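You operate a simulated robot arm through the tools that you are given. There is no shell and no other tool. Be economical: measure what you need, move in short steps, check, and stop when the job is done.

You run a simulated robot arm. Do the job below in one go: nothing can be reset, and whatever is moved stays where it is left.

Task
Open the green-cap bottle for tasting: shaken till mixed, clamped in the holder.
Fine: shake first, clamp before opening; cap on the tray; leave the other bottle.
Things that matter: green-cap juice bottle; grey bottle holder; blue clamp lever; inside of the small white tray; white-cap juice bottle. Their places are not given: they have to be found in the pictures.

Only the result counts: the job must be done as asked and must still hold three seconds after the hand-in. Knocking over, shifting, dropping, spilling or breaking anything else fails it. Lids that push on must go on centred and level and be pressed home; caps that screw on are set level and turned clockwise until they are tight.

Robot
A 6-joint arm with a two-finger parallel gripper, fixed in place. Base frame: the origin is at the foot of the arm, x ahead of it, y to its left, z up. Lengths are in cm, angles in rad, forces in N, time in s.
With the tool pointing down near the work surface it reaches from about 24 to 66 cm from the base axis. Its first joint turns from -1.152 to 1.152 rad. Payload 2.9 kg.
The tool frame sits at the grasp point between the pads (the TCP): z along the fingers, y along the line on which they close. The tips reach 3 cm beyond it. The gripper opens to 11 cm. The fingers are 2 cm wide and 1 cm thick; the gripper's body (4.8 by 11.2 cm) begins 5.5 cm behind the TCP.
Orientation is that of the tool frame in the base frame, as a unit quaternion [x, y, z, w]. With the fingers straight down and closing along the base's y, the tool's x points along the base's -x, its y along +y and its z along -z.

Tools
- The arm moves only by the tool send_rows. Its argument "deltas" is text: rows parted by semicolons, each of 7 numbers parted by spaces: the closure in counts, from 0 (fully open) to 255 (shut), then the shift along the tool's x, y, z in units of 500 mm (1.0 is 500 mm), then the turn, a rotation vector about the tool's x, y, z in units of 60 degrees (1.0 is 60 degrees). In form: fingers tx ty tz rx ry rz; .... A call has 1 to 10 rows; each row is the pose to reach, as a shift and turn from the pose commanded when the call began, along the tool's axes at that moment. A call with a number of a shift or a turn outside -1 to 1 is refused whole. Rows are played at 5 a second. More than 5 cm and 0.15 rad between two rows, or a gripper value outside its range, and nothing of the call is played. Where a pose cannot be reached the arm comes as near as it can. A force on the tool above 40 N (or 10 N above the force at the start of the call, whichever is more), or a blocked arm, ends the call early, and 0.2 s more pass. Each finger travels about 10.8 cm/s and halts on what it meets, pressing with about 35 N; the grip force reading is that of the motor and also rises with nothing between the fingers. The clock runs only during rows and for 0.2 s after the last one: add rows that repeat a pose to give the fingers time. The reply holds the time, the measured pose of the TCP, the force on the tool along the base axes, the opening and the grip force, in the units named above and with some noise.
- Cameras (640 x 400 px; columns grow to the right, rows downward): "scene" is fixed at [8.31, 43.65, 138.47]; the picture's right is [-0.71, -0.70, 0.00], its down [-0.38, 0.39, -0.84] and it looks along [0.59, -0.60, -0.54] (base axes); focal length 332 px, centre (320, 200). "wrist" rides on the gripper at [-3.6, 0, -5.7] in the tool frame; the picture's right is [0.00, -1.00, 0.00], its down [0.97, 0.00, -0.24] and it looks along [0.24, 0.00, 0.97] (tool axes); focal length 218 px, centre (320, 200).
- grab_frame(camera): a new picture of that camera. No time passes.
- point_at(camera, pixels): there is no depth. For up to 12 entries [column, row, z] of the newest picture of that camera ("zoom" is the newest enlarged one), the place [x, y] in the base frame at which the ray of that pixel passes the height z, good to about 0.3 cm. No time passes.
- zoom(camera, box): a new picture of the part [left, top, right, bottom] of that camera's present view, enlarged. No time passes.
- finish_job(): hands the job in; it is judged then, once.

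Work in short steps. Measure before you move; look again where a grasp or a placing could have gone wrong, and mend it. You have 80 turns and 34 pictures in all, those below and enlarged ones among them. Open the gripper and draw the arm clear of the work before you hand the job in, unless the task says otherwise; then end with one line.

The tools are called as name(argument=value, ...) on one line, values as JSON. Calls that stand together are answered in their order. send_rows: Moves the arm, as the interface text tells. Its arguments: {"type":"object","properties":{"deltas":{"type":"string"}},"required":["deltas"]} The other tools are called the same way: grab_frame (camera) takes a picture; point_at (camera, pixels) gives the place at which the rays of pixels pass given heights; zoom (camera, box) takes an enlarged picture of a part of a camera's view; finish_job () hands the job in.

At the start:

```text
t: 0.0
tcp_pos: [45.65, -5.03, 112.15]
ee_rot: [0.0, 1.0, -0.001, -0.001]
ft_force: [0.2, -0.3, 0.4]
gripper_width: 10.99
grip_force: 0.1
```

scene: 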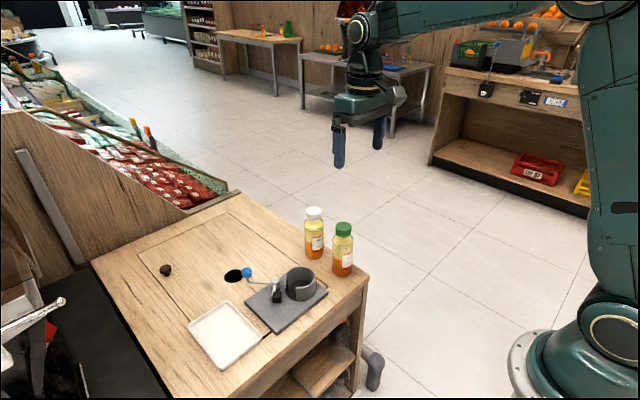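
wrist: 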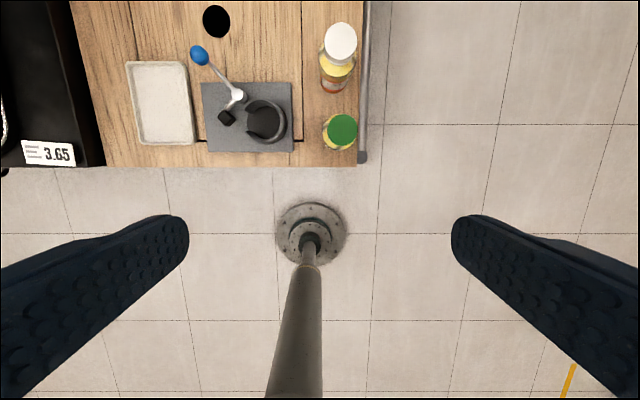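

The wrist view shows the bottle (green cap at 342,130), holder (265,122), lever (200,55) and tray (160,103). I zoom in on both views for detail and measurements.

zoom(camera="scene", box=[180, 190, 380, 380])

zoom(camera="wrist", box=[100, 0, 380, 175])

point_at(camera="scene", pixels=[[342, 272, 70.9], [314, 254, 70.9], [343, 229, 82], [314, 212, 82], [301, 290, 72], [247, 272, 76], [276, 295, 76], [188, 325, 71.5], [225, 300, 71.5], [262, 340, 71.5], [225, 369, 71.5]])

point_at(camera="wrist", pixels=[[342, 130, 82], [340, 40, 82], [265, 122, 74], [237, 97, 76], [200, 55, 76], [127, 62, 71.5], [186, 62, 71.5], [193, 143, 71.5], [137, 143, 71.5], [202, 84, 72], [292, 152, 72]])

```text
2.11 times, centred on (280, 285) of scene
```

zoom: 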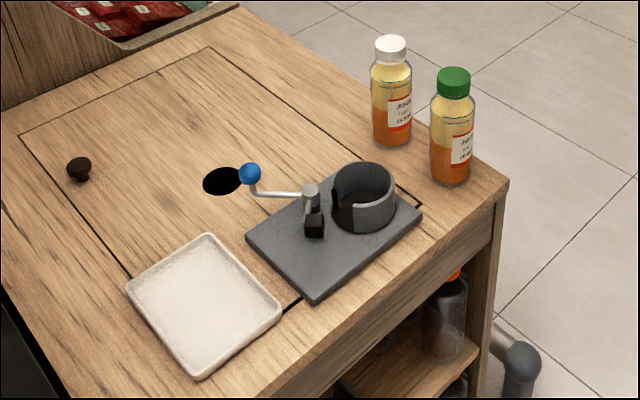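

```text
2.29 times, centred on (240, 88) of wrist
```

zoom: 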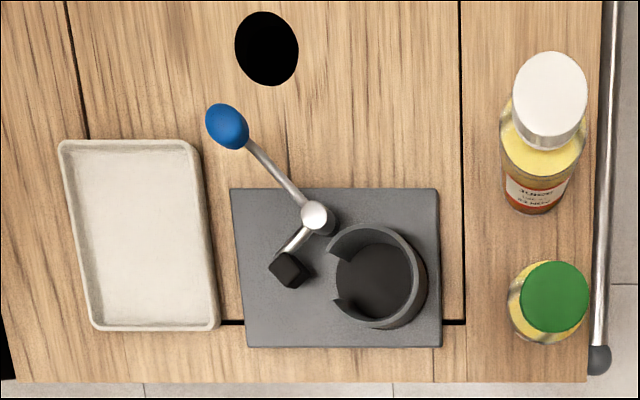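

```text
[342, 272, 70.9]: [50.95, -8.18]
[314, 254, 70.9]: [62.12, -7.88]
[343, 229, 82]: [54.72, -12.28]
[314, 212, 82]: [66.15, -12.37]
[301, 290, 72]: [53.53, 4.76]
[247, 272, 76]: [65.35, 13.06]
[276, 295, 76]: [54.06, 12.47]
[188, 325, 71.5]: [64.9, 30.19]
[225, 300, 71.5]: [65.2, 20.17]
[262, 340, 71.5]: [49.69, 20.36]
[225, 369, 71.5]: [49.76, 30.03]
```

```text
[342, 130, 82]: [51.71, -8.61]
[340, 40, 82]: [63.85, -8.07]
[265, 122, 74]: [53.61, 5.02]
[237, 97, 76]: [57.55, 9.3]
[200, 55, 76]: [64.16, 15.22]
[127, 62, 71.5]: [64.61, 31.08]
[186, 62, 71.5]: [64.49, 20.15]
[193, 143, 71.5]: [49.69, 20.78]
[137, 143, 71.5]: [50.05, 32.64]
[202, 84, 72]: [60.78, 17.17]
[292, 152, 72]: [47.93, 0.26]
```

I now triangulate the heights of lever post, pad and ring by intersecting rays of both views.

point_at(camera="scene", pixels=[[275.7, 279.3, 76], [277.2, 295.4, 76], [300.4, 287, 76], [246.7, 272, 76], [343, 226.5, 86], [314, 211, 86]])

point_at(camera="wrist", pixels=[[237.8, 94.6, 76], [226.9, 118.6, 76], [264, 119.9, 76], [199.5, 55.5, 76], [342, 129.5, 86], [340.5, 42, 86], [327, 129.5, 86], [357, 129.5, 86]])

```text
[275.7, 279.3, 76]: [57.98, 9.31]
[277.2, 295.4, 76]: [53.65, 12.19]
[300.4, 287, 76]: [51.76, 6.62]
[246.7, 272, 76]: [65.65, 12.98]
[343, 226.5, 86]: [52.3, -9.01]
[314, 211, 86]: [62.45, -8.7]
```

```text
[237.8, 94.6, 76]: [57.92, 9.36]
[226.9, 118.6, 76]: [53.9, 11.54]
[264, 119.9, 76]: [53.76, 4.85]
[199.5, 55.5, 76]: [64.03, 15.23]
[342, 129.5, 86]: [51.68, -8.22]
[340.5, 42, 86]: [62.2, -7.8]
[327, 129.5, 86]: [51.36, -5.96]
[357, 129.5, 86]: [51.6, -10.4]
```

Post top ≈ (57.9,9.3,76), knob ≈ (63.4,14.2,78), cap ≈ (51.7,-8.4) with top near z 86. I go lower between holder and bottle for a closer look.

send_rows(deltas="0 -0.02 0.03 0.06 0 0 0; 0 -0.04 0.06 0.13 0 0 0; 0 -0.06 0.08 0.2 0 0 0; 0 -0.07 0.09 0.24 0 0 0; 0 -0.07 0.09 0.24 0 0 0")

grab_frame(camera="wrist")

```text
t: 1.2
tcp_pos: [49.25, -0.83, 100.25]
ee_rot: [0.0, 1.0, 0.0, 0.0]
ft_force: [0.3, 0.1, 0.0]
gripper_width: 10.99
grip_force: 0.1
```

```text
29 pictures are left
```

wrist: 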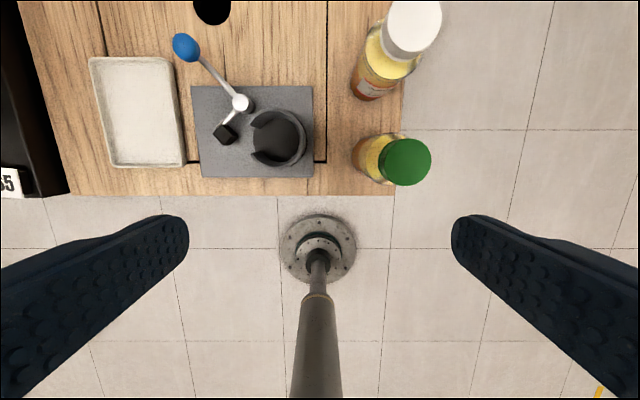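

The holder is visible at (275,138); zoom for its geometry.

zoom(camera="wrist", box=[170, 20, 330, 190])

point_at(camera="wrist", pixels=[[277, 138, 72], [277, 138, 75], [404, 162, 86], [404, 138, 86], [404, 186, 86], [413, 30, 86], [186, 47, 78]])

```text
2.35 times, centred on (250, 105) of wrist
```

zoom: 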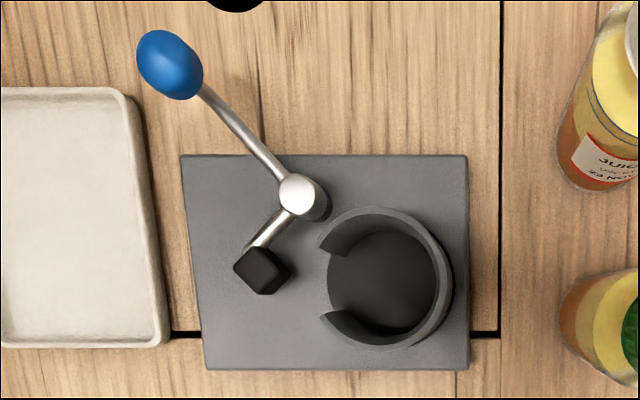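

```text
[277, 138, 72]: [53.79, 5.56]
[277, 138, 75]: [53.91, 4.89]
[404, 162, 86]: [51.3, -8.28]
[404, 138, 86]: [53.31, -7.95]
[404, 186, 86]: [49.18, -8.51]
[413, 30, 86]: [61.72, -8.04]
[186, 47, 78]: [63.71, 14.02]
```

Computing the ring centre from the floor disc (276,140) and rim (273.4,137.8).

point_at(camera="wrist", pixels=[[276, 139.9, 72], [253.8, 139.9, 72], [298.5, 139.9, 72], [276, 118.6, 72], [276, 161.6, 72], [273.4, 137.8, 75], [273.4, 107.9, 76], [273.4, 167.5, 76], [240, 102, 76], [224, 133, 76]])

send_rows(deltas="0 -0.02 -0.06 0.06 0 0 0; 0 -0.04 -0.12 0.1 0 0 0; 0 -0.043 -0.149 0.16 0 0 0; 0 -0.043 -0.149 0.2 0 0 0; 0 -0.043 -0.149 0.2 0 0 0")

grab_frame(camera="wrist")

grab_frame(camera="scene")

```text
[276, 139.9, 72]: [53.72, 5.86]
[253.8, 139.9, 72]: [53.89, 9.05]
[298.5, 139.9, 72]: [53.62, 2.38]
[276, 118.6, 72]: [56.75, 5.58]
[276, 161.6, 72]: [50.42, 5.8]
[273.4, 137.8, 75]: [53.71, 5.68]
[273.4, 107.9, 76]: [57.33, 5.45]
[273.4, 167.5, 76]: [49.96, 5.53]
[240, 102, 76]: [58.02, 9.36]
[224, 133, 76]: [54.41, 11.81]
```

```text
t: 2.4
tcp_pos: [51.35, -8.18, 90.19]
ee_rot: [0.0, 1.0, -0.001, -0.001]
ft_force: [-0.4, 0.0, -0.4]
gripper_width: 11.0
grip_force: 0.1
```

```text
27 pictures are left
```

wrist: 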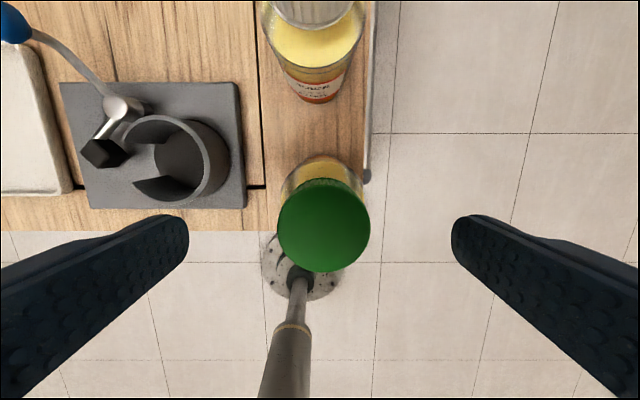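

```text
26 pictures are left
```

scene: 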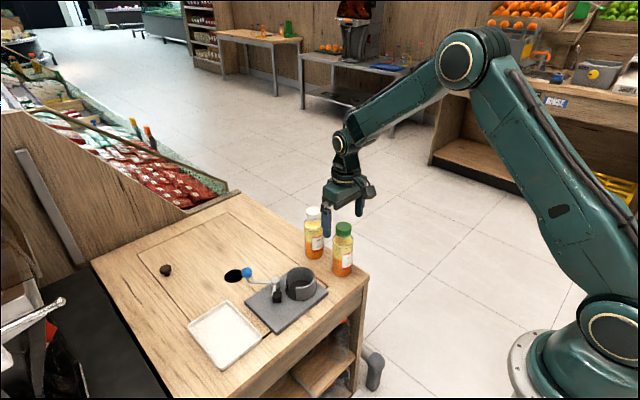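

The cap centre appears at (323,225); I check its location at likely heights.

point_at(camera="wrist", pixels=[[323.5, 225, 86], [323.5, 225, 85], [323.5, 180, 86], [323.5, 271, 86], [277.5, 225, 86], [370, 225, 86], [323, 180, 80], [285, 190, 80], [362, 190, 80]])

```text
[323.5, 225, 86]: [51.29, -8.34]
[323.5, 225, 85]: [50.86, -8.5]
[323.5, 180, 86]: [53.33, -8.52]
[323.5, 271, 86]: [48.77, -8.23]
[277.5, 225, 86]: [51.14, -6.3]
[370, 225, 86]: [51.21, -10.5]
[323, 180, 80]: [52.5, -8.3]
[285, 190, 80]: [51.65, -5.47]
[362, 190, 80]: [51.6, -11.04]
```

Bottle axis ≈ (51.2,-8.35). I descend to z≈81.7 to grip the upper body.

send_rows(deltas="0 0.002 -0.003 0.06 0 0 0; 0 0.002 -0.003 0.12 0 0 0; 0 0.002 -0.003 0.15 0 0 0; 0 0.002 -0.003 0.17 0 0 0; 0 0.002 -0.003 0.17 0 0 0")

zoom(camera="scene", box=[280, 160, 400, 300])

```text
t: 3.6
tcp_pos: [51.11, -8.37, 81.84]
ee_rot: [0.0, 1.0, 0.0, 0.0]
ft_force: [-0.7, -0.9, 0.0]
gripper_width: 10.99
grip_force: 0.0
```

```text
2.86 times, centred on (340, 230) of scene
```

zoom: 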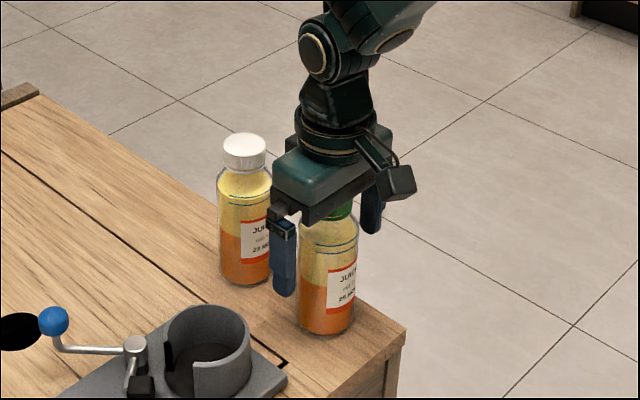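

The fingers straddle the body clear of the white bottle; I close the grip.

send_rows(deltas="100 0 0 0 0 0 0; 170 0 0 0 0 0 0; 170 0 0 0 0 0 0; 170 0 0 0 0 0 0")

```text
t: 4.6
tcp_pos: [51.16, -8.28, 81.83]
ee_rot: [0.0, 1.0, 0.001, 0.0]
ft_force: [0.7, -0.2, -1.2]
gripper_width: 5.52
grip_force: 35.2
```

Gripped at 5.5 cm. I lift 15 cm straight up.

send_rows(deltas="170 0 0 -0.02 0 0 0; 170 0 0 -0.06 0 0 0; 170 0 0 -0.12 0 0 0; 170 0 0 -0.2 0 0 0; 170 0 0 -0.28 0 0 0; 170 0 0 -0.34 0 0 0; 170 0 0 -0.36 0 0 0; 170 0 0 -0.36 0 0 0")

zoom(camera="scene", box=[260, 80, 420, 280])

```text
t: 6.4
tcp_pos: [51.24, -8.29, 99.61]
ee_rot: [0.0, 1.0, 0.0, 0.0]
ft_force: [0.5, 0.0, -2.7]
gripper_width: 5.51
grip_force: 34.6
```

```text
2.00 times, centred on (340, 180) of scene
```

zoom: 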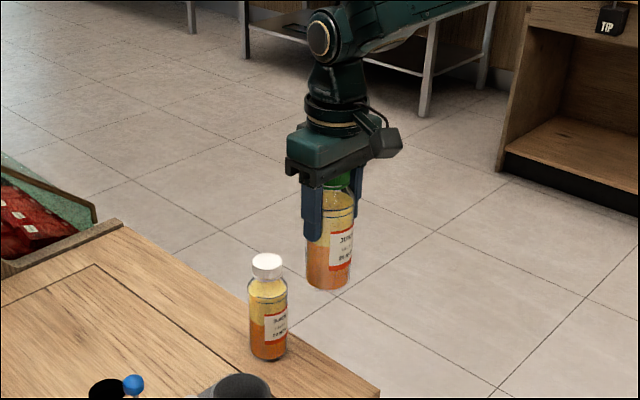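

Bottle held clear (bottom at about z 88.7). First shake: vertical strokes of 4.8 cm.

send_rows(deltas="170 0 0 -0.096 0 0 0; 170 0 0 0 0 0 0; 170 0 0 -0.096 0 0 0; 170 0 0 0 0 0 0; 170 0 0 -0.096 0 0 0; 170 0 0 0 0 0 0; 170 0 0 -0.096 0 0 0; 170 0 0 0 0 0 0; 170 0 0 -0.096 0 0 0; 170 0 0 0 0 0 0")

zoom(camera="scene", box=[290, 120, 390, 270])

```text
t: 8.6
tcp_pos: [51.2, -8.56, 99.35]
ee_rot: [0.0, 1.0, 0.0, -0.001]
ft_force: [0.0, 0.8, -3.1]
gripper_width: 5.5
grip_force: 34.9
```

```text
2.67 times, centred on (340, 195) of scene
```

zoom: 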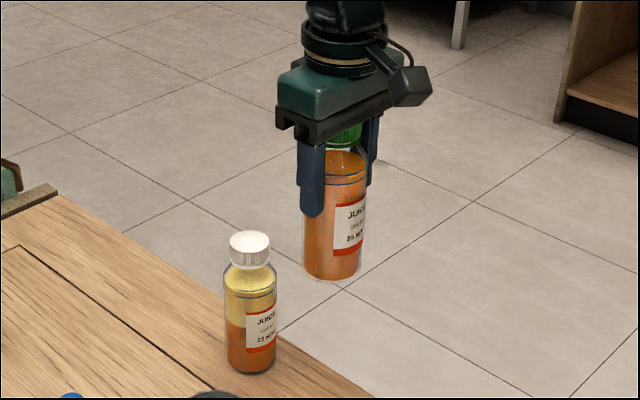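

The juice already looks near uniform orange; one more set of strokes for certainty.

send_rows(deltas="170 0 0 -0.096 0 0 0; 170 0 0 0 0 0 0; 170 0 0 -0.096 0 0 0; 170 0 0 0 0 0 0; 170 0 0 -0.096 0 0 0; 170 0 0 0 0 0 0; 170 0 0 -0.096 0 0 0; 170 0 0 0 0 0 0; 170 0 0 0 0 0 0")

zoom(camera="scene", box=[310, 140, 380, 240])

```text
t: 10.6
tcp_pos: [51.06, -8.51, 99.86]
ee_rot: [0.0, 1.0, 0.0, 0.001]
ft_force: [-0.4, -0.1, -4.2]
gripper_width: 5.51
grip_force: 35.1
```

```text
4.00 times, centred on (345, 190) of scene
```

zoom: 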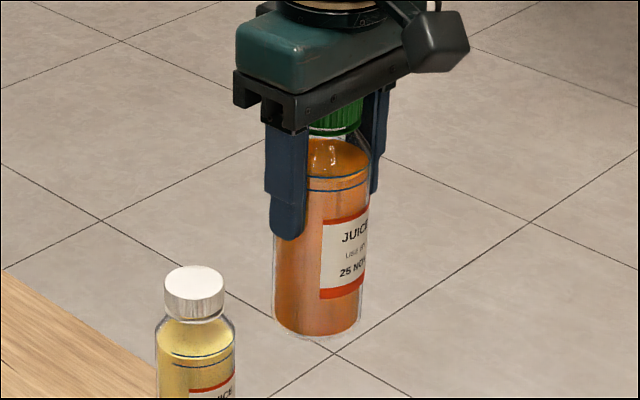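

Uniformly mixed. Now I carry it over the holder (53.7, 5.6), staying high.

send_rows(deltas="170 -0.01 0.03 0 0 0 0; 170 -0.02 0.1 0 0 0 0; 170 -0.03 0.18 0 0 0 0; 170 -0.04 0.25 0 0 0 0; 170 -0.05 0.279 0 0 0 0; 170 -0.05 0.279 0.06 0 0 0; 170 -0.05 0.279 0.14 0 0 0; 170 -0.05 0.279 0.2 0 0 0; 170 -0.05 0.279 0.2 0 0 0")

grab_frame(camera="wrist")

zoom(camera="scene", box=[200, 190, 380, 340])

```text
t: 12.6
tcp_pos: [53.58, 5.53, 89.62]
ee_rot: [0.0, 1.0, 0.0, 0.0]
ft_force: [-0.3, 0.2, -2.2]
gripper_width: 5.51
grip_force: 35.4
```

```text
21 pictures are left
```

wrist: 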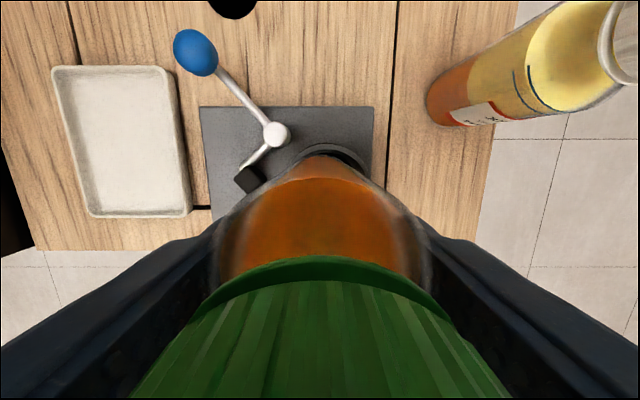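

```text
2.67 times, centred on (290, 265) of scene
```

zoom: 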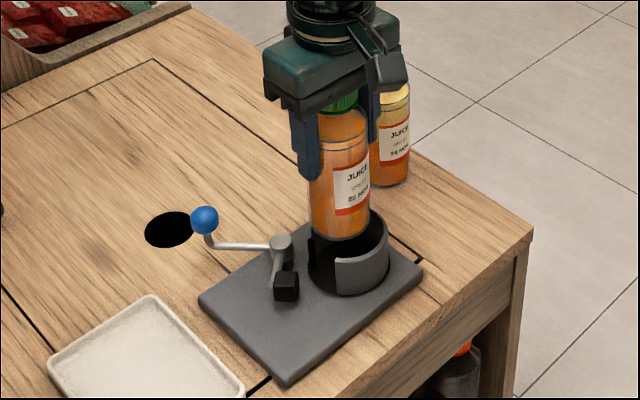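

The ring centre seems closer to y≈4.8 by the scene columns (ring 300.7 vs bottle 298). I zoom on the ring arc for confirmation.

zoom(camera="wrist", box=[220, 90, 420, 215])

zoom(camera="scene", box=[260, 230, 340, 300])

```text
3.20 times, centred on (320, 152) of wrist
```

zoom: 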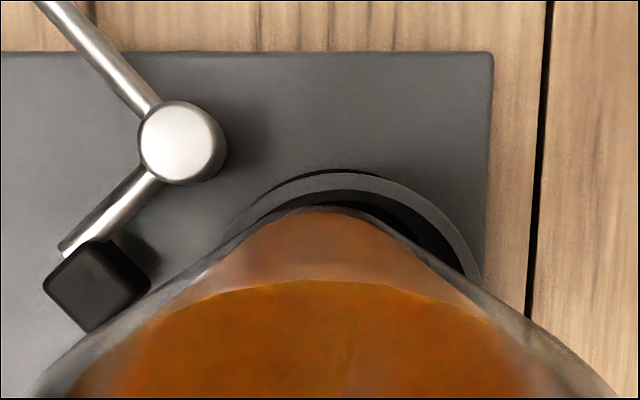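

```text
5.71 times, centred on (300, 265) of scene
```

zoom: 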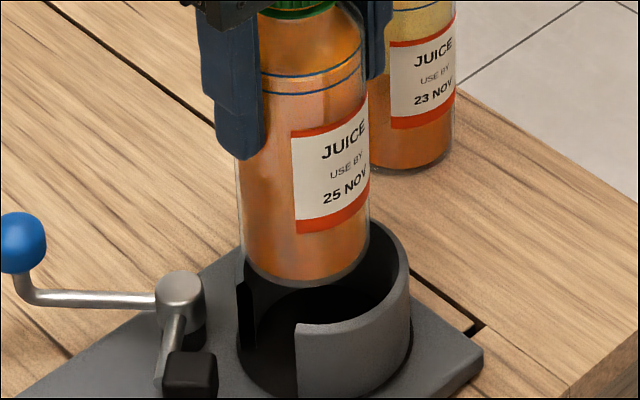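

Ring rim circle centre fits near wrist pixel (330.6,183), so the bottle must shift toward -y.

point_at(camera="wrist", pixels=[[330.6, 182.8, 75], [330.6, 182.8, 76], [328, 142.5, 75], [370, 175, 75]])

point_at(camera="scene", pixels=[[300.6, 290, 72], [300.6, 280, 75], [297.2, 280, 75]])

```text
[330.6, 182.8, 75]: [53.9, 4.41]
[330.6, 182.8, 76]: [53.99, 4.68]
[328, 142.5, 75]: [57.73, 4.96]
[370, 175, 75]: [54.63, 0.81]
```

```text
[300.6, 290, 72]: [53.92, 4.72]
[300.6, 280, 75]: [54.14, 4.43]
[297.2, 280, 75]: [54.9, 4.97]
```

Target centre ≈ (53.85,4.65). I shift there and lower to just above the rim.

send_rows(deltas="170 -0.005 -0.018 0 0 0 0; 170 -0.005 -0.018 0.02 0 0 0; 170 -0.005 -0.018 0.04 0 0 0; 170 -0.005 -0.018 0.04 0 0 0")

zoom(camera="scene", box=[260, 230, 340, 300])

zoom(camera="wrist", box=[220, 90, 420, 215])

```text
t: 13.6
tcp_pos: [53.85, 4.59, 87.7]
ee_rot: [0.0, 1.0, -0.001, 0.001]
ft_force: [-0.1, -0.8, -2.9]
gripper_width: 5.5
grip_force: 34.3
```

```text
5.71 times, centred on (300, 265) of scene
```

zoom: 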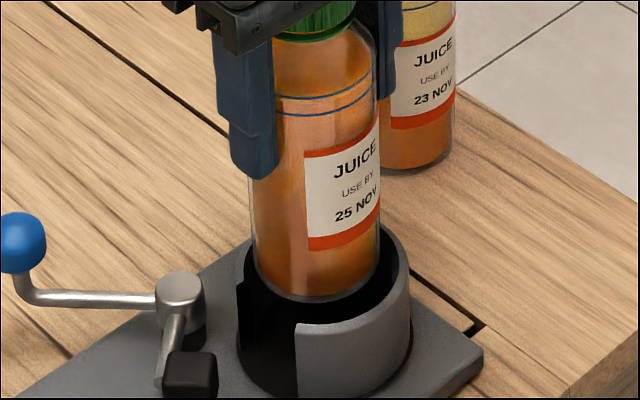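

```text
3.20 times, centred on (320, 152) of wrist
```

zoom: 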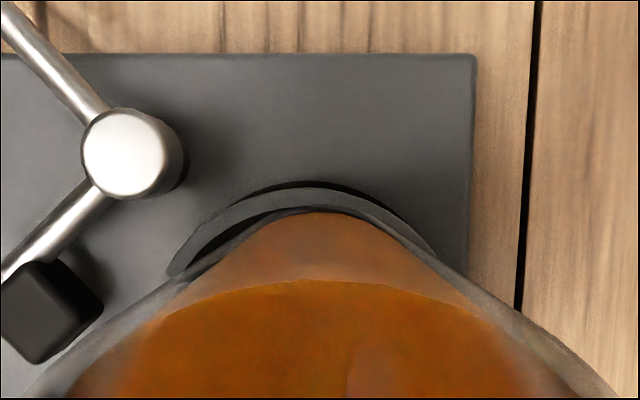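

Refit of both views puts the ring centre at ≈ (53.6,4.85). I correct slightly and lower into the ring gently, expecting contact around TCP z≈83.

send_rows(deltas="170 0.005 0.005 0 0 0 0; 170 0.005 0.005 0.02 0 0 0; 170 0.005 0.005 0.04 0 0 0; 170 0.005 0.005 0.056 0 0 0; 170 0.005 0.005 0.056 0 0 0")

zoom(camera="scene", box=[260, 230, 340, 300])

```text
t: 14.8
tcp_pos: [53.62, 4.97, 84.91]
ee_rot: [-0.001, 1.0, 0.0, -0.002]
ft_force: [-10.3, 2.0, -0.4]
gripper_width: 5.48
grip_force: 35.1
```

```text
5.71 times, centred on (300, 265) of scene
```

zoom: 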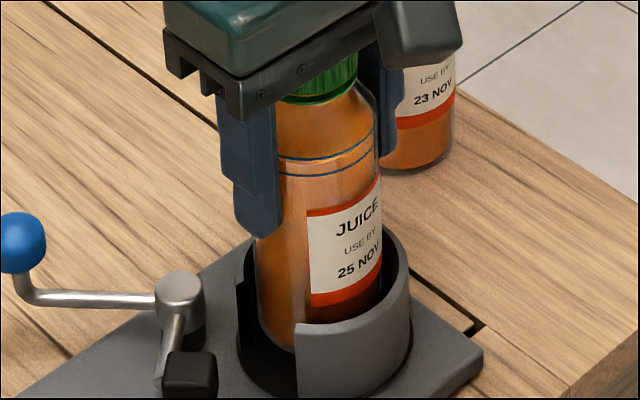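

The bottle is inside the ring, but -10 N along x shows it leaning on the +x wall. I ease 0.25 cm toward -x and read.

send_rows(deltas="170 0.003 0 0 0 0 0; 170 0.005 0 0 0 0 0; 170 0.005 0 0 0 0 0")

```text
t: 15.6
tcp_pos: [53.7, 4.95, 84.88]
ee_rot: [0.0, 1.0, -0.001, 0.002]
ft_force: [-1.9, 0.0, -3.1]
gripper_width: 5.52
grip_force: 34.9
```

Force nearly gone. A bit more, then lower 1.5 cm further.

send_rows(deltas="170 0.003 0 0 0 0 0; 170 0.003 0 0.01 0 0 0; 170 0.003 0 0.02 0 0 0; 170 0.003 0 0.03 0 0 0; 170 0.003 0 0.03 0 0 0")

```text
t: 16.8
tcp_pos: [53.38, 4.93, 83.58]
ee_rot: [0.0, 1.0, 0.0, 0.002]
ft_force: [-7.0, 1.5, 25.6]
gripper_width: 5.51
grip_force: 35.0
```

Upward 25 N: it has bottomed, probably on the floor. I check it visually.

zoom(camera="scene", box=[260, 230, 340, 300])

```text
5.71 times, centred on (300, 265) of scene
```

zoom: 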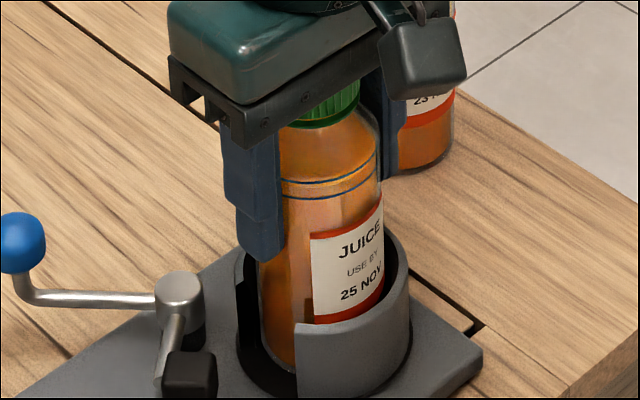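

It looks seated in the ring. I open the fingers and rise.

send_rows(deltas="140 0 0 -0.002 0 0 0; 110 0 0 -0.002 0 0 0; 60 0 0 -0.002 0 0 0; 60 0 0 -0.002 0 0 0; 60 0 0 -0.05 0 0 0; 60 0 0 -0.12 0 0 0; 60 0 0 -0.2 0 0 0; 60 0 0 -0.2 0 0 0")

zoom(camera="scene", box=[230, 210, 350, 310])

grab_frame(camera="wrist")

```text
t: 18.6
tcp_pos: [53.2, 5.21, 93.25]
ee_rot: [0.0, 1.0, 0.0, -0.001]
ft_force: [0.4, -0.1, 0.1]
gripper_width: 8.4
grip_force: 0.1
```

```text
4.00 times, centred on (290, 260) of scene
```

zoom: 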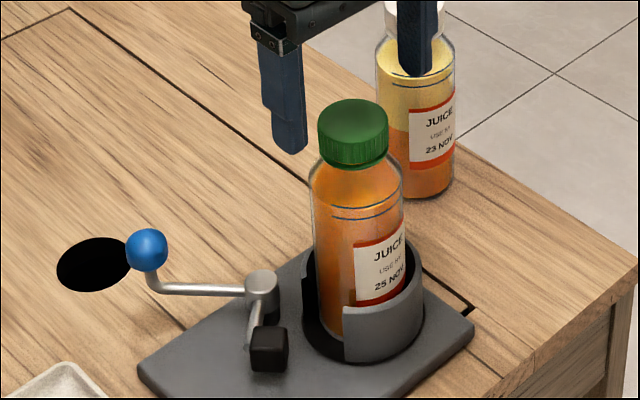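

```text
12 pictures are left
```

wrist: 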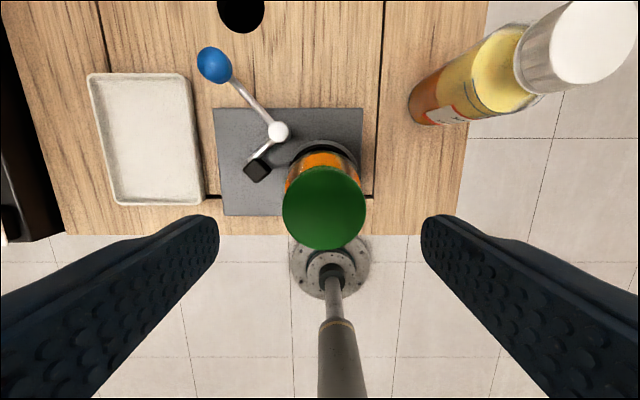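

The bottle stands upright in the holder. Next the lever: I locate the knob (214,65) and cap (323.5,208) precisely.

point_at(camera="wrist", pixels=[[214, 65, 78], [278, 132, 76], [257, 170, 76], [323.5, 208, 87.5], [323.5, 167, 87.5], [323.5, 249, 87.5]])

point_at(camera="scene", pixels=[[246.7, 272.5, 78], [305.8, 240, 87.5], [275.5, 278.5, 76]])

```text
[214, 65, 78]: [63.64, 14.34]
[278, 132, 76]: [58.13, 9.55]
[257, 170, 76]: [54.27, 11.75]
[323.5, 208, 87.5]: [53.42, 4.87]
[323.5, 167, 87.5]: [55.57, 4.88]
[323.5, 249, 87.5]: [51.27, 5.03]
```

```text
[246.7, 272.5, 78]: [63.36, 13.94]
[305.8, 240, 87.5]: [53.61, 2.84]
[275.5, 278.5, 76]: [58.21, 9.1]
```

Knob at (63.5,14.1,78), pivot (58.1,9.4). I move over the knob, and lower around it.

send_rows(deltas="60 -0.03 0.03 0 0 0 0; 60 -0.08 0.08 0 0 0 0; 60 -0.14 0.13 0 0 0 0; 60 -0.19 0.17 0.02 0 0 0; 60 -0.204 0.182 0.06 0 0 0; 60 -0.204 0.182 0.14 0 0 0; 60 -0.204 0.182 0.2 0 0 0; 60 -0.204 0.182 0.2 0 0 0")

grab_frame(camera="wrist")

```text
t: 20.4
tcp_pos: [63.47, 14.16, 83.42]
ee_rot: [0.0, 1.0, 0.0, 0.0]
ft_force: [0.0, -0.2, -0.9]
gripper_width: 8.42
grip_force: 0.2
```

```text
11 pictures are left
```

wrist: 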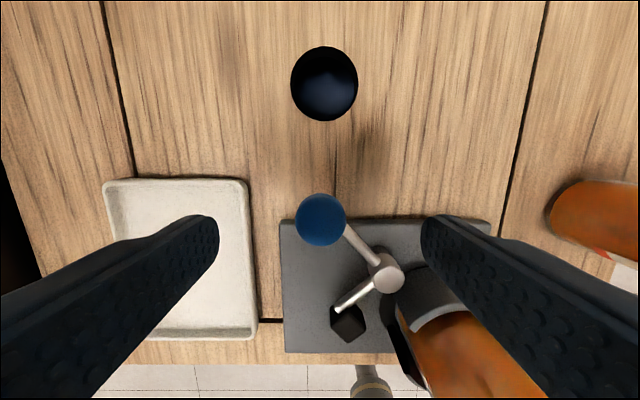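

Knob centre (320,220) is under the TCP. I descend to z≈79.2 and close on it.

send_rows(deltas="60 0.003 0 0.04 0 0 0; 60 0.003 0 0.084 0 0 0; 120 0.003 0 0.084 0 0 0; 180 0.003 0 0.084 0 0 0; 220 0.003 0 0.084 0 0 0; 220 0.003 0 0.084 0 0 0")

```text
t: 21.8
tcp_pos: [63.35, 14.25, 79.05]
ee_rot: [0.0, 1.0, 0.0, 0.0]
ft_force: [0.6, 0.1, 1.3]
gripper_width: 2.5
grip_force: 35.7
```

Knob gripped (2.5 cm). I swing it along the arc about the post, first 22°.

send_rows(deltas="220 0.0065 0.0065 0 0 0 0; 220 0.0136 0.0126 0 0 0 0; 220 0.0208 0.0184 0 0 0 0; 220 0.0284 0.0236 0 0 0 0; 220 0.0364 0.0284 0 0 0 0; 220 0.0448 0.0326 0 0 0 0; 220 0.0448 0.0326 0 0 0 0")

zoom(camera="scene", box=[230, 210, 350, 310])

```text
t: 23.4
tcp_pos: [61.05, 15.72, 79.18]
ee_rot: [0.0, 1.0, 0.001, 0.001]
ft_force: [2.5, -3.7, -0.3]
gripper_width: 2.51
grip_force: 35.0
```

```text
4.00 times, centred on (290, 260) of scene
```

zoom: 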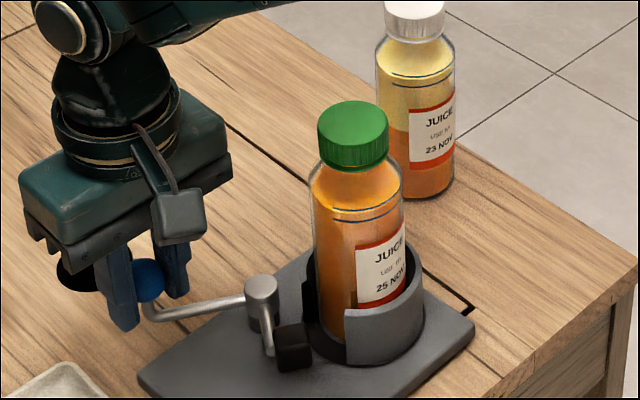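

The lever swings and the pad nears the gap in the ring. I continue the arc until it resists.

send_rows(deltas="220 0.0086 0.0036 0 0 0 0; 220 0.0172 0.0068 0 0 0 0; 220 0.0262 0.0092 0 0 0 0; 220 0.0352 0.0112 0 0 0 0; 220 0.0444 0.0124 0 0 0 0; 220 0.0538 0.0132 0 0 0 0; 220 0.0538 0.0132 0 0 0 0")

zoom(camera="scene", box=[230, 210, 350, 310])

```text
t: 25.0
tcp_pos: [58.47, 16.53, 79.26]
ee_rot: [-0.002, 1.0, 0.001, 0.0]
ft_force: [1.3, 12.2, 0.8]
gripper_width: 2.5
grip_force: 34.7
```

```text
4.00 times, centred on (290, 260) of scene
```

zoom: 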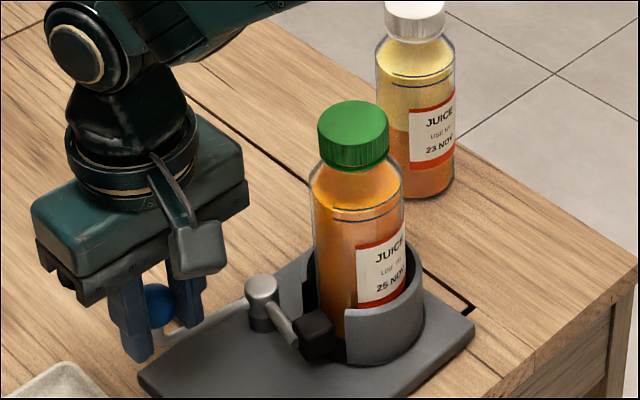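

Pad is entering the gap. fy=12 N is a small radius mismatch; I ease outward and continue in small steps.

send_rows(deltas="220 0.006 0.004 0 0 0 0; 220 0.012 0.004 0 0 0 0; 220 0.018 0.003 0 0 0 0; 220 0.024 0.002 0 0 0 0; 220 0.03 0.001 0 0 0 0; 220 0.03 0.001 0 0 0 0")

```text
t: 26.4
tcp_pos: [56.9, 16.49, 79.18]
ee_rot: [0.0, 1.0, 0.002, 0.001]
ft_force: [9.9, 21.8, 3.1]
gripper_width: 2.52
grip_force: 35.4
```

Resistance grows (fx 10 N). I check the pad contact in a picture.

zoom(camera="scene", box=[230, 230, 350, 310])

```text
5.00 times, centred on (290, 270) of scene
```

zoom: 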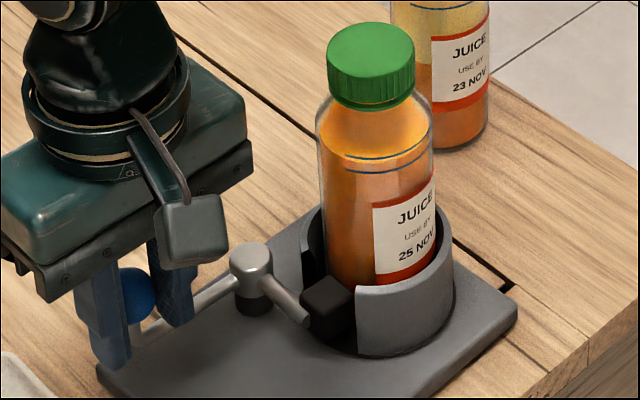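

Pad is right at the bottle. I relieve the radial load and push on until it stops.

send_rows(deltas="220 0.002 0.005 0 0 0 0; 220 0.008 0.004 0 0 0 0; 220 0.014 0.003 0 0 0 0; 220 0.02 0.001 0 0 0 0; 220 0.02 0.001 0 0 0 0")

```text
t: 27.6
tcp_pos: [55.9, 16.3, 79.02]
ee_rot: [0.001, 1.0, -0.001, -0.002]
ft_force: [-6.5, 2.7, -2.3]
gripper_width: 1.66
grip_force: 1.1
```

The grip width dropped to 1.66: the fingers slid off the knob, so the lever stopped against something. Looking from the wrist.

grab_frame(camera="wrist")

```text
7 pictures are left
```

wrist: 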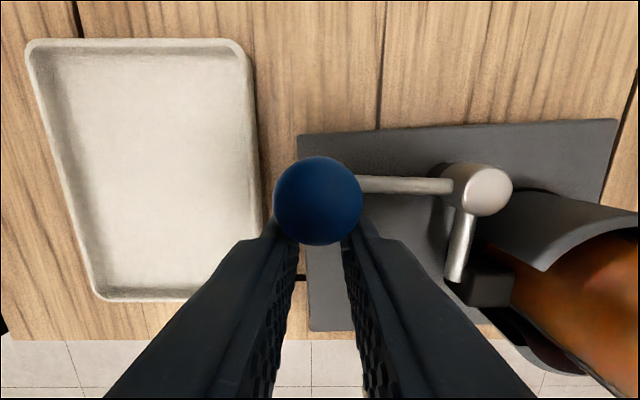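

The lever now stands at ≈90° with the pad against the bottle, so it is clamped; extra push only slipped. I open and rise straight up, then check.

send_rows(deltas="180 0.002 0 0 0 0 0; 120 0.004 0 0 0 0 0; 100 0.004 0 0 0 0 0; 100 0.004 0 -0.06 0 0 0; 100 0.004 0 -0.14 0 0 0; 100 0.004 0 -0.22 0 0 0; 100 0.004 0 -0.28 0 0 0; 100 0.004 0 -0.28 0 0 0")

zoom(camera="scene", box=[180, 210, 340, 340])

```text
t: 29.4
tcp_pos: [55.94, 16.67, 93.16]
ee_rot: [0.0, 1.0, 0.0, 0.0]
ft_force: [0.6, 0.0, 0.0]
gripper_width: 6.67
grip_force: 0.1
```

```text
3.08 times, centred on (260, 275) of scene
```

zoom: 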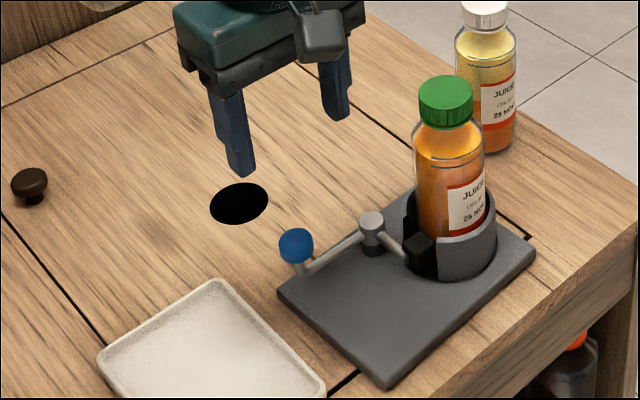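

The lever pad presses on the bottle; holder swivelled a few degrees, bottle is upright. Now I go over the cap and look.

send_rows(deltas="100 0.02 -0.05 -0.01 0 0 0; 60 0.03 -0.12 -0.02 0 0 0; 60 0.05 -0.19 -0.02 0 0 0; 60 0.058 -0.24 -0.02 0 0 0; 60 0.058 -0.24 -0.02 0 0 0")

grab_frame(camera="wrist")

```text
t: 30.6
tcp_pos: [52.96, 4.45, 94.21]
ee_rot: [0.0, 1.0, 0.0, 0.0]
ft_force: [0.2, 0.6, -0.2]
gripper_width: 8.44
grip_force: 0.1
```

```text
5 pictures are left
```

wrist: 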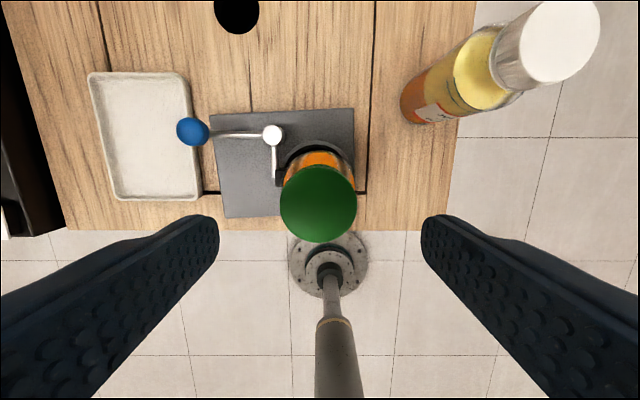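

Lever fully across, pad on the bottle; cap centre at (318,204). Locating the cap and tray.

point_at(camera="wrist", pixels=[[318, 204, 87.5], [318, 166, 87.5], [318, 243, 87.5], [280, 204, 87.5], [356, 204, 87.5], [143, 137, 71.5], [90, 74, 72], [202, 200, 72]])

```text
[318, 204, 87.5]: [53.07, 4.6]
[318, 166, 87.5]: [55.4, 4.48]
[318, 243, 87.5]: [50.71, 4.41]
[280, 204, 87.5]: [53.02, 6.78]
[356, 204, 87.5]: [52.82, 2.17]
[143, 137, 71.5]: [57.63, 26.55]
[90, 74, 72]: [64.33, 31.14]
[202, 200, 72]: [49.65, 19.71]
```

Cap is right under the TCP. I pre-turn the tool clockwise to gain stroke (60°), staying above.

send_rows(deltas="60 0 0 0 0 0 0.12; 60 0 0 0 0 0 0.24; 60 0 0 0 0 0 0.36; 60 0 0 0 0 0 0.48; 60 0 0 0 0 0 0.6; 60 0 0 0 0 0 0.72; 60 0 0 0 0 0 0.84; 60 0 0 0 0 0 0.96; 60 0 0 0 0 0 1; 60 0 0 0 0 0 1")

send_rows(deltas="60 0 0 0 0 0 0.12; 60 0 0 0 0 0 0.24; 60 0 0 0 0 0 0.36; 60 0 0 0 0 0 0.48; 60 0 0 0 0 0 0.6; 60 0 0 0 0 0 0.72; 60 0 0 0 0 0 0.84; 60 0 0 0 0 0 0.96; 60 0 0 0 0 0 1; 60 0 0 0 0 0 1")

```text
t: 32.8
tcp_pos: [52.89, 4.43, 94.09]
ee_rot: [0.501, 0.866, 0.0, 0.0]
ft_force: [-0.1, -0.1, -1.1]
gripper_width: 8.42
grip_force: 0.0
```

```text
t: 35.0
tcp_pos: [52.83, 4.38, 94.17]
ee_rot: [0.866, 0.5, 0.0, 0.0]
ft_force: [0.7, -0.2, -0.9]
gripper_width: 8.41
grip_force: 0.0
```

Turned 120° without trouble. I lower to z≈88.3 and close on the cap.

send_rows(deltas="60 0 0 0.05 0 0 0; 60 0 0 0.1 0 0 0; 60 0 0 0.116 0 0 0; 110 0 0 0.116 0 0 0; 190 0 0 0.116 0 0 0; 190 0 0 0.116 0 0 0; 190 0 0 0.116 0 0 0")

```text
t: 36.6
tcp_pos: [52.89, 4.45, 88.61]
ee_rot: [0.866, 0.5, 0.001, 0.001]
ft_force: [4.7, -6.9, 20.3]
gripper_width: 4.6
grip_force: 34.8
```

Width 4.6 with 20 N upward: maybe the tips rest on the shoulder. I check in the scene.

zoom(camera="scene", box=[265, 200, 345, 260])

```text
6.67 times, centred on (305, 230) of scene
```

zoom: 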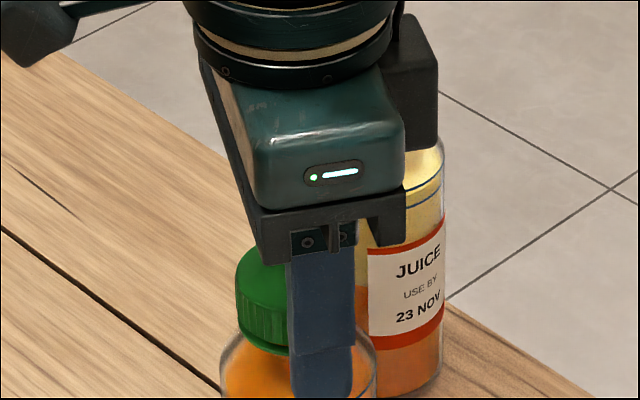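

The tips reach below the cap skirt onto the shoulder. I open, raise 0.9 cm and regrip.

send_rows(deltas="130 0 0 -0.002 0 0 0; 110 0 0 -0.01 0 0 0; 110 0 0 -0.018 0 0 0; 190 0 0 -0.018 0 0 0; 190 0 0 -0.018 0 0 0; 190 0 0 -0.018 0 0 0")

```text
t: 38.0
tcp_pos: [52.96, 4.47, 89.33]
ee_rot: [0.867, 0.499, 0.001, 0.0]
ft_force: [4.2, -3.9, 1.5]
gripper_width: 3.79
grip_force: 34.5
```

Clean cap grip at 3.8 cm. Unscrew counter-clockwise 60°.

send_rows(deltas="190 0 0 0 0 0 -0.12; 190 0 0 0 0 0 -0.24; 190 0 0 0 0 0 -0.36; 190 0 0 0 0 0 -0.48; 190 0 0 0 0 0 -0.6; 190 0 0 0 0 0 -0.72; 190 0 0 0 0 0 -0.84; 190 0 0 0 0 0 -0.96; 190 0 0 0 0 0 -1; 190 0 0 0 0 0 -1")

```text
t: 40.2
tcp_pos: [52.9, 4.54, 89.31]
ee_rot: [0.499, 0.866, 0.001, 0.0]
ft_force: [5.9, 0.7, 17.3]
gripper_width: 3.8
grip_force: 35.0
```

fz +17 N: the cap is rising on its thread. I continue turning with a small lift.

send_rows(deltas="190 0 0 -0.002 0 0 -0.12; 190 0 0 -0.0025 0 0 -0.24; 190 0 0 -0.003 0 0 -0.36; 190 0 0 -0.0035 0 0 -0.48; 190 0 0 -0.004 0 0 -0.6; 190 0 0 -0.0045 0 0 -0.72; 190 0 0 -0.005 0 0 -0.84; 190 0 0 -0.0055 0 0 -0.96; 190 0 0 -0.006 0 0 -1; 190 0 0 -0.006 0 0 -1")

```text
t: 42.4
tcp_pos: [52.77, 4.58, 89.53]
ee_rot: [-0.001, 1.0, 0.0, -0.001]
ft_force: [5.1, 4.9, -6.7]
gripper_width: 3.8
grip_force: 35.2
```

Slight tension now (-6.7 N), so less lift; another 60°.

send_rows(deltas="190 0 0 0 0 0 -0.12; 190 0 0 0 0 0 -0.24; 190 0 0 0 0 0 -0.36; 190 0 0 0 0 0 -0.48; 190 0 0 -0.001 0 0 -0.6; 190 0 0 -0.001 0 0 -0.72; 190 0 0 -0.002 0 0 -0.84; 190 0 0 -0.002 0 0 -0.96; 190 0 0 -0.003 0 0 -1; 190 0 0 -0.003 0 0 -1")

send_rows(deltas="190 0 0 0 0 0 -0.12; 190 0 0 -0.0005 0 0 -0.24; 190 0 0 -0.001 0 0 -0.36; 190 0 0 -0.0015 0 0 -0.48; 190 0 0 -0.002 0 0 -0.6; 190 0 0 -0.0025 0 0 -0.72; 190 0 0 -0.003 0 0 -0.84; 190 0 0 -0.0035 0 0 -0.96; 190 0 0 -0.004 0 0 -1; 190 0 0 -0.004 0 0 -1")

```text
t: 44.6
tcp_pos: [52.75, 4.38, 89.64]
ee_rot: [-0.5, 0.866, 0.001, -0.001]
ft_force: [1.1, 0.7, -10.6]
gripper_width: 3.75
grip_force: 35.5
```

```text
t: 46.8
tcp_pos: [52.9, 4.48, 89.94]
ee_rot: [0.867, -0.499, 0.0, -0.001]
ft_force: [3.1, -0.4, -8.9]
gripper_width: 3.75
grip_force: 34.8
```

240° done; the joint still has room. One more 60° with little lift.

send_rows(deltas="190 0 0 0 0 0 -0.12; 190 0 0 0 0 0 -0.24; 190 0 0 -0.001 0 0 -0.36; 190 0 0 -0.001 0 0 -0.48; 190 0 0 -0.001 0 0 -0.6; 190 0 0 -0.002 0 0 -0.72; 190 0 0 -0.002 0 0 -0.84; 190 0 0 -0.003 0 0 -0.96; 190 0 0 -0.003 0 0 -1; 190 0 0 -0.003 0 0 -1")

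```text
t: 49.0
tcp_pos: [52.88, 4.54, 90.04]
ee_rot: [1.0, -0.023, -0.001, -0.001]
ft_force: [1.6, -0.5, -7.9]
gripper_width: 3.73
grip_force: 34.9
```

The turn stopped about 3° short (joint limit). I test with a 0.3 cm lift.

send_rows(deltas="190 0 0 -0.003 0 0 0; 190 0 0 -0.006 0 0 0; 190 0 0 -0.006 0 0 0")

```text
t: 49.8
tcp_pos: [52.8, 5.96, 90.4]
ee_rot: [1.0, -0.007, 0.0, -0.002]
ft_force: [2.4, -12.2, 1.8]
gripper_width: 3.77
grip_force: 35.3
out of reach, approached as far as the arm can: row 1, 2, 3
```

The pose was past the joint limit and the tool drifted in y. I turn back 9° to be within reach at the same commanded place.

send_rows(deltas="190 0 0 0 0 0 0.05; 190 0 0 0 0 0 0.1; 190 0 0 0 0 0 0.15; 190 0 0 0 0 0 0.15")

zoom(camera="scene", box=[225, 195, 345, 305])

```text
t: 50.8
tcp_pos: [52.77, 6.11, 90.33]
ee_rot: [0.997, -0.08, 0.0, 0.001]
ft_force: [2.7, -14.1, 3.0]
gripper_width: 3.8
grip_force: 34.8
```

```text
3.64 times, centred on (285, 250) of scene
```

zoom: 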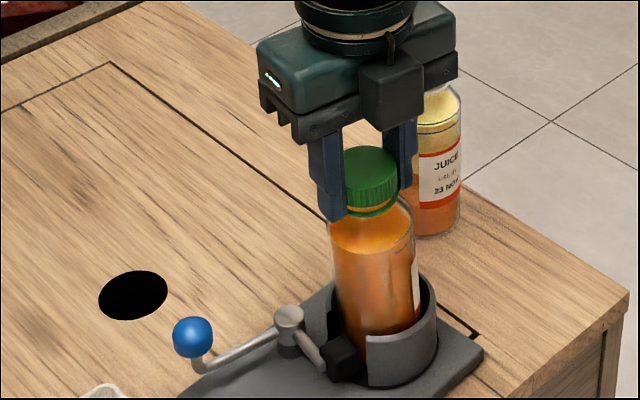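

The bottle is being leaned by the lateral drift, so I bring the tool back to (52.9,4.5) and read forces.

send_rows(deltas="190 0.003 0.01 0 0 0 0; 190 0.005 0.02 0 0 0 0; 190 0.007 0.03 0 0 0 0; 190 0.007 0.03 0 0 0 0")

```text
t: 51.8
tcp_pos: [52.73, 4.66, 90.28]
ee_rot: [0.997, -0.078, 0.0, 0.0]
ft_force: [0.1, 5.2, -3.1]
gripper_width: 3.75
grip_force: 34.7
```

Back in place. Now a test lift of 0.4 cm within reach.

send_rows(deltas="190 0 0 -0.004 0 0 0; 190 0 0 -0.008 0 0 0; 190 0 0 -0.008 0 0 0")

```text
t: 52.6
tcp_pos: [52.87, 4.52, 90.61]
ee_rot: [0.997, -0.079, -0.001, -0.001]
ft_force: [1.3, 3.1, -13.5]
gripper_width: 3.74
grip_force: 34.7
```

Still engaged (-13.5 N). I lower the 0.4 cm back, release, and wind the tool clockwise for another bite.

send_rows(deltas="190 0 0 0.004 0 0 0; 190 0 0 0.006 0 0 0; 140 0 0 0.006 0 0 0; 110 0 0 0.006 0 0 0; 110 0 0 0.006 0 0 0.12; 110 0 0 0.006 0 0 0.24; 110 0 0 0.006 0 0 0.36; 110 0 0 0.006 0 0 0.48; 110 0 0 0.006 0 0 0.6; 110 0 0 0.006 0 0 0.6")

send_rows(deltas="110 0 0 0 0 0 0.12; 110 0 0 0 0 0 0.24; 110 0 0 0 0 0 0.36; 110 0 0 0 0 0 0.48; 110 0 0 0 0 0 0.6; 110 0 0 0 0 0 0.72; 110 0 0 0 0 0 0.84; 110 0 0 0 0 0 0.96; 110 0 0 0 0 0 1; 110 0 0 0 0 0 1")

send_rows(deltas="110 0 0 0 0 0 0.12; 110 0 0 0 0 0 0.24; 110 0 0 0 0 0 0.36; 110 0 0 0 0 0 0.48; 110 0 0 0 0 0 0.6; 110 0 0 0 0 0 0.72; 110 0 0 0 0 0 0.84; 110 0 0 0 0 0 0.96; 110 0 0 0 0 0 1; 110 0 0 0 0 0 1")

send_rows(deltas="110 0 0 0 0 0 0.12; 110 0 0 0 0 0 0.24; 110 0 0 0 0 0 0.36; 110 0 0 0 0 0 0.48; 110 0 0 0 0 0 0.6; 110 0 0 0 0 0 0.72; 110 0 0 0 0 0 0.84; 110 0 0 0 0 0 0.96; 110 0 0 0 0 0 1; 110 0 0 0 0 0 1")

```text
t: 54.8
tcp_pos: [52.85, 4.54, 90.41]
ee_rot: [0.923, -0.384, -0.001, 0.0]
ft_force: [-1.0, 0.1, 0.2]
gripper_width: 6.27
grip_force: 0.1
```

```text
t: 57.0
tcp_pos: [52.8, 4.65, 90.32]
ee_rot: [-0.608, 0.794, 0.0, 0.0]
ft_force: [0.1, -0.8, 0.1]
gripper_width: 6.26
grip_force: 0.1
```

```text
t: 59.2
tcp_pos: [52.81, 4.6, 90.3]
ee_rot: [-0.129, 0.992, 0.001, 0.0]
ft_force: [0.3, -0.1, -0.4]
gripper_width: 6.27
grip_force: 0.1
```

```text
t: 61.4
tcp_pos: [52.83, 4.62, 90.58]
ee_rot: [0.383, 0.924, 0.0, 0.0]
ft_force: [-0.6, 1.4, 0.4]
gripper_width: 6.27
grip_force: 0.1
```

Wound back. I look quickly at the cap before regripping? I save pictures and regrip 0.3 cm lower, then turn 60°.

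send_rows(deltas="110 0 0 0.006 0 0 0; 190 0 0 0.006 0 0 0; 190 0 0 0.006 0 0 0; 190 0 0 0.006 0 0 0")

send_rows(deltas="190 0 0 0 0 0 -0.12; 190 0 0 0 0 0 -0.24; 190 0 0 0 0 0 -0.36; 190 0 0 -0.001 0 0 -0.48; 190 0 0 -0.001 0 0 -0.6; 190 0 0 -0.002 0 0 -0.72; 190 0 0 -0.002 0 0 -0.84; 190 0 0 -0.003 0 0 -0.96; 190 0 0 -0.003 0 0 -1; 190 0 0 -0.003 0 0 -1")

```text
t: 62.4
tcp_pos: [52.92, 4.69, 90.13]
ee_rot: [0.382, 0.924, 0.0, 0.0]
ft_force: [1.4, 4.7, 2.6]
gripper_width: 3.85
grip_force: 35.3
```

```text
t: 64.6
tcp_pos: [52.78, 4.54, 90.3]
ee_rot: [-0.132, 0.991, 0.0, 0.0]
ft_force: [0.5, 0.1, 0.4]
gripper_width: 3.84
grip_force: 34.8
```

Forces are near zero. Another 60° with a lift of 0.15 cm.

send_rows(deltas="190 0 0 0 0 0 -0.12; 190 0 0 0 0 0 -0.24; 190 0 0 0 0 0 -0.36; 190 0 0 -0.001 0 0 -0.48; 190 0 0 -0.001 0 0 -0.6; 190 0 0 -0.002 0 0 -0.72; 190 0 0 -0.002 0 0 -0.84; 190 0 0 -0.003 0 0 -0.96; 190 0 0 -0.003 0 0 -1; 190 0 0 -0.003 0 0 -1")

send_rows(deltas="190 0 0 -0.004 0 0 0; 190 0 0 -0.008 0 0 0; 190 0 0 -0.008 0 0 0")

```text
t: 66.8
tcp_pos: [52.82, 4.55, 90.29]
ee_rot: [-0.61, 0.793, 0.0, 0.0]
ft_force: [0.3, -1.1, 1.3]
gripper_width: 3.86
grip_force: 35.0
```

```text
t: 67.6
tcp_pos: [53.0, 4.59, 90.83]
ee_rot: [-0.609, 0.793, 0.0, 0.0]
ft_force: [0.7, -0.6, 0.2]
gripper_width: 3.86
grip_force: 35.3
```

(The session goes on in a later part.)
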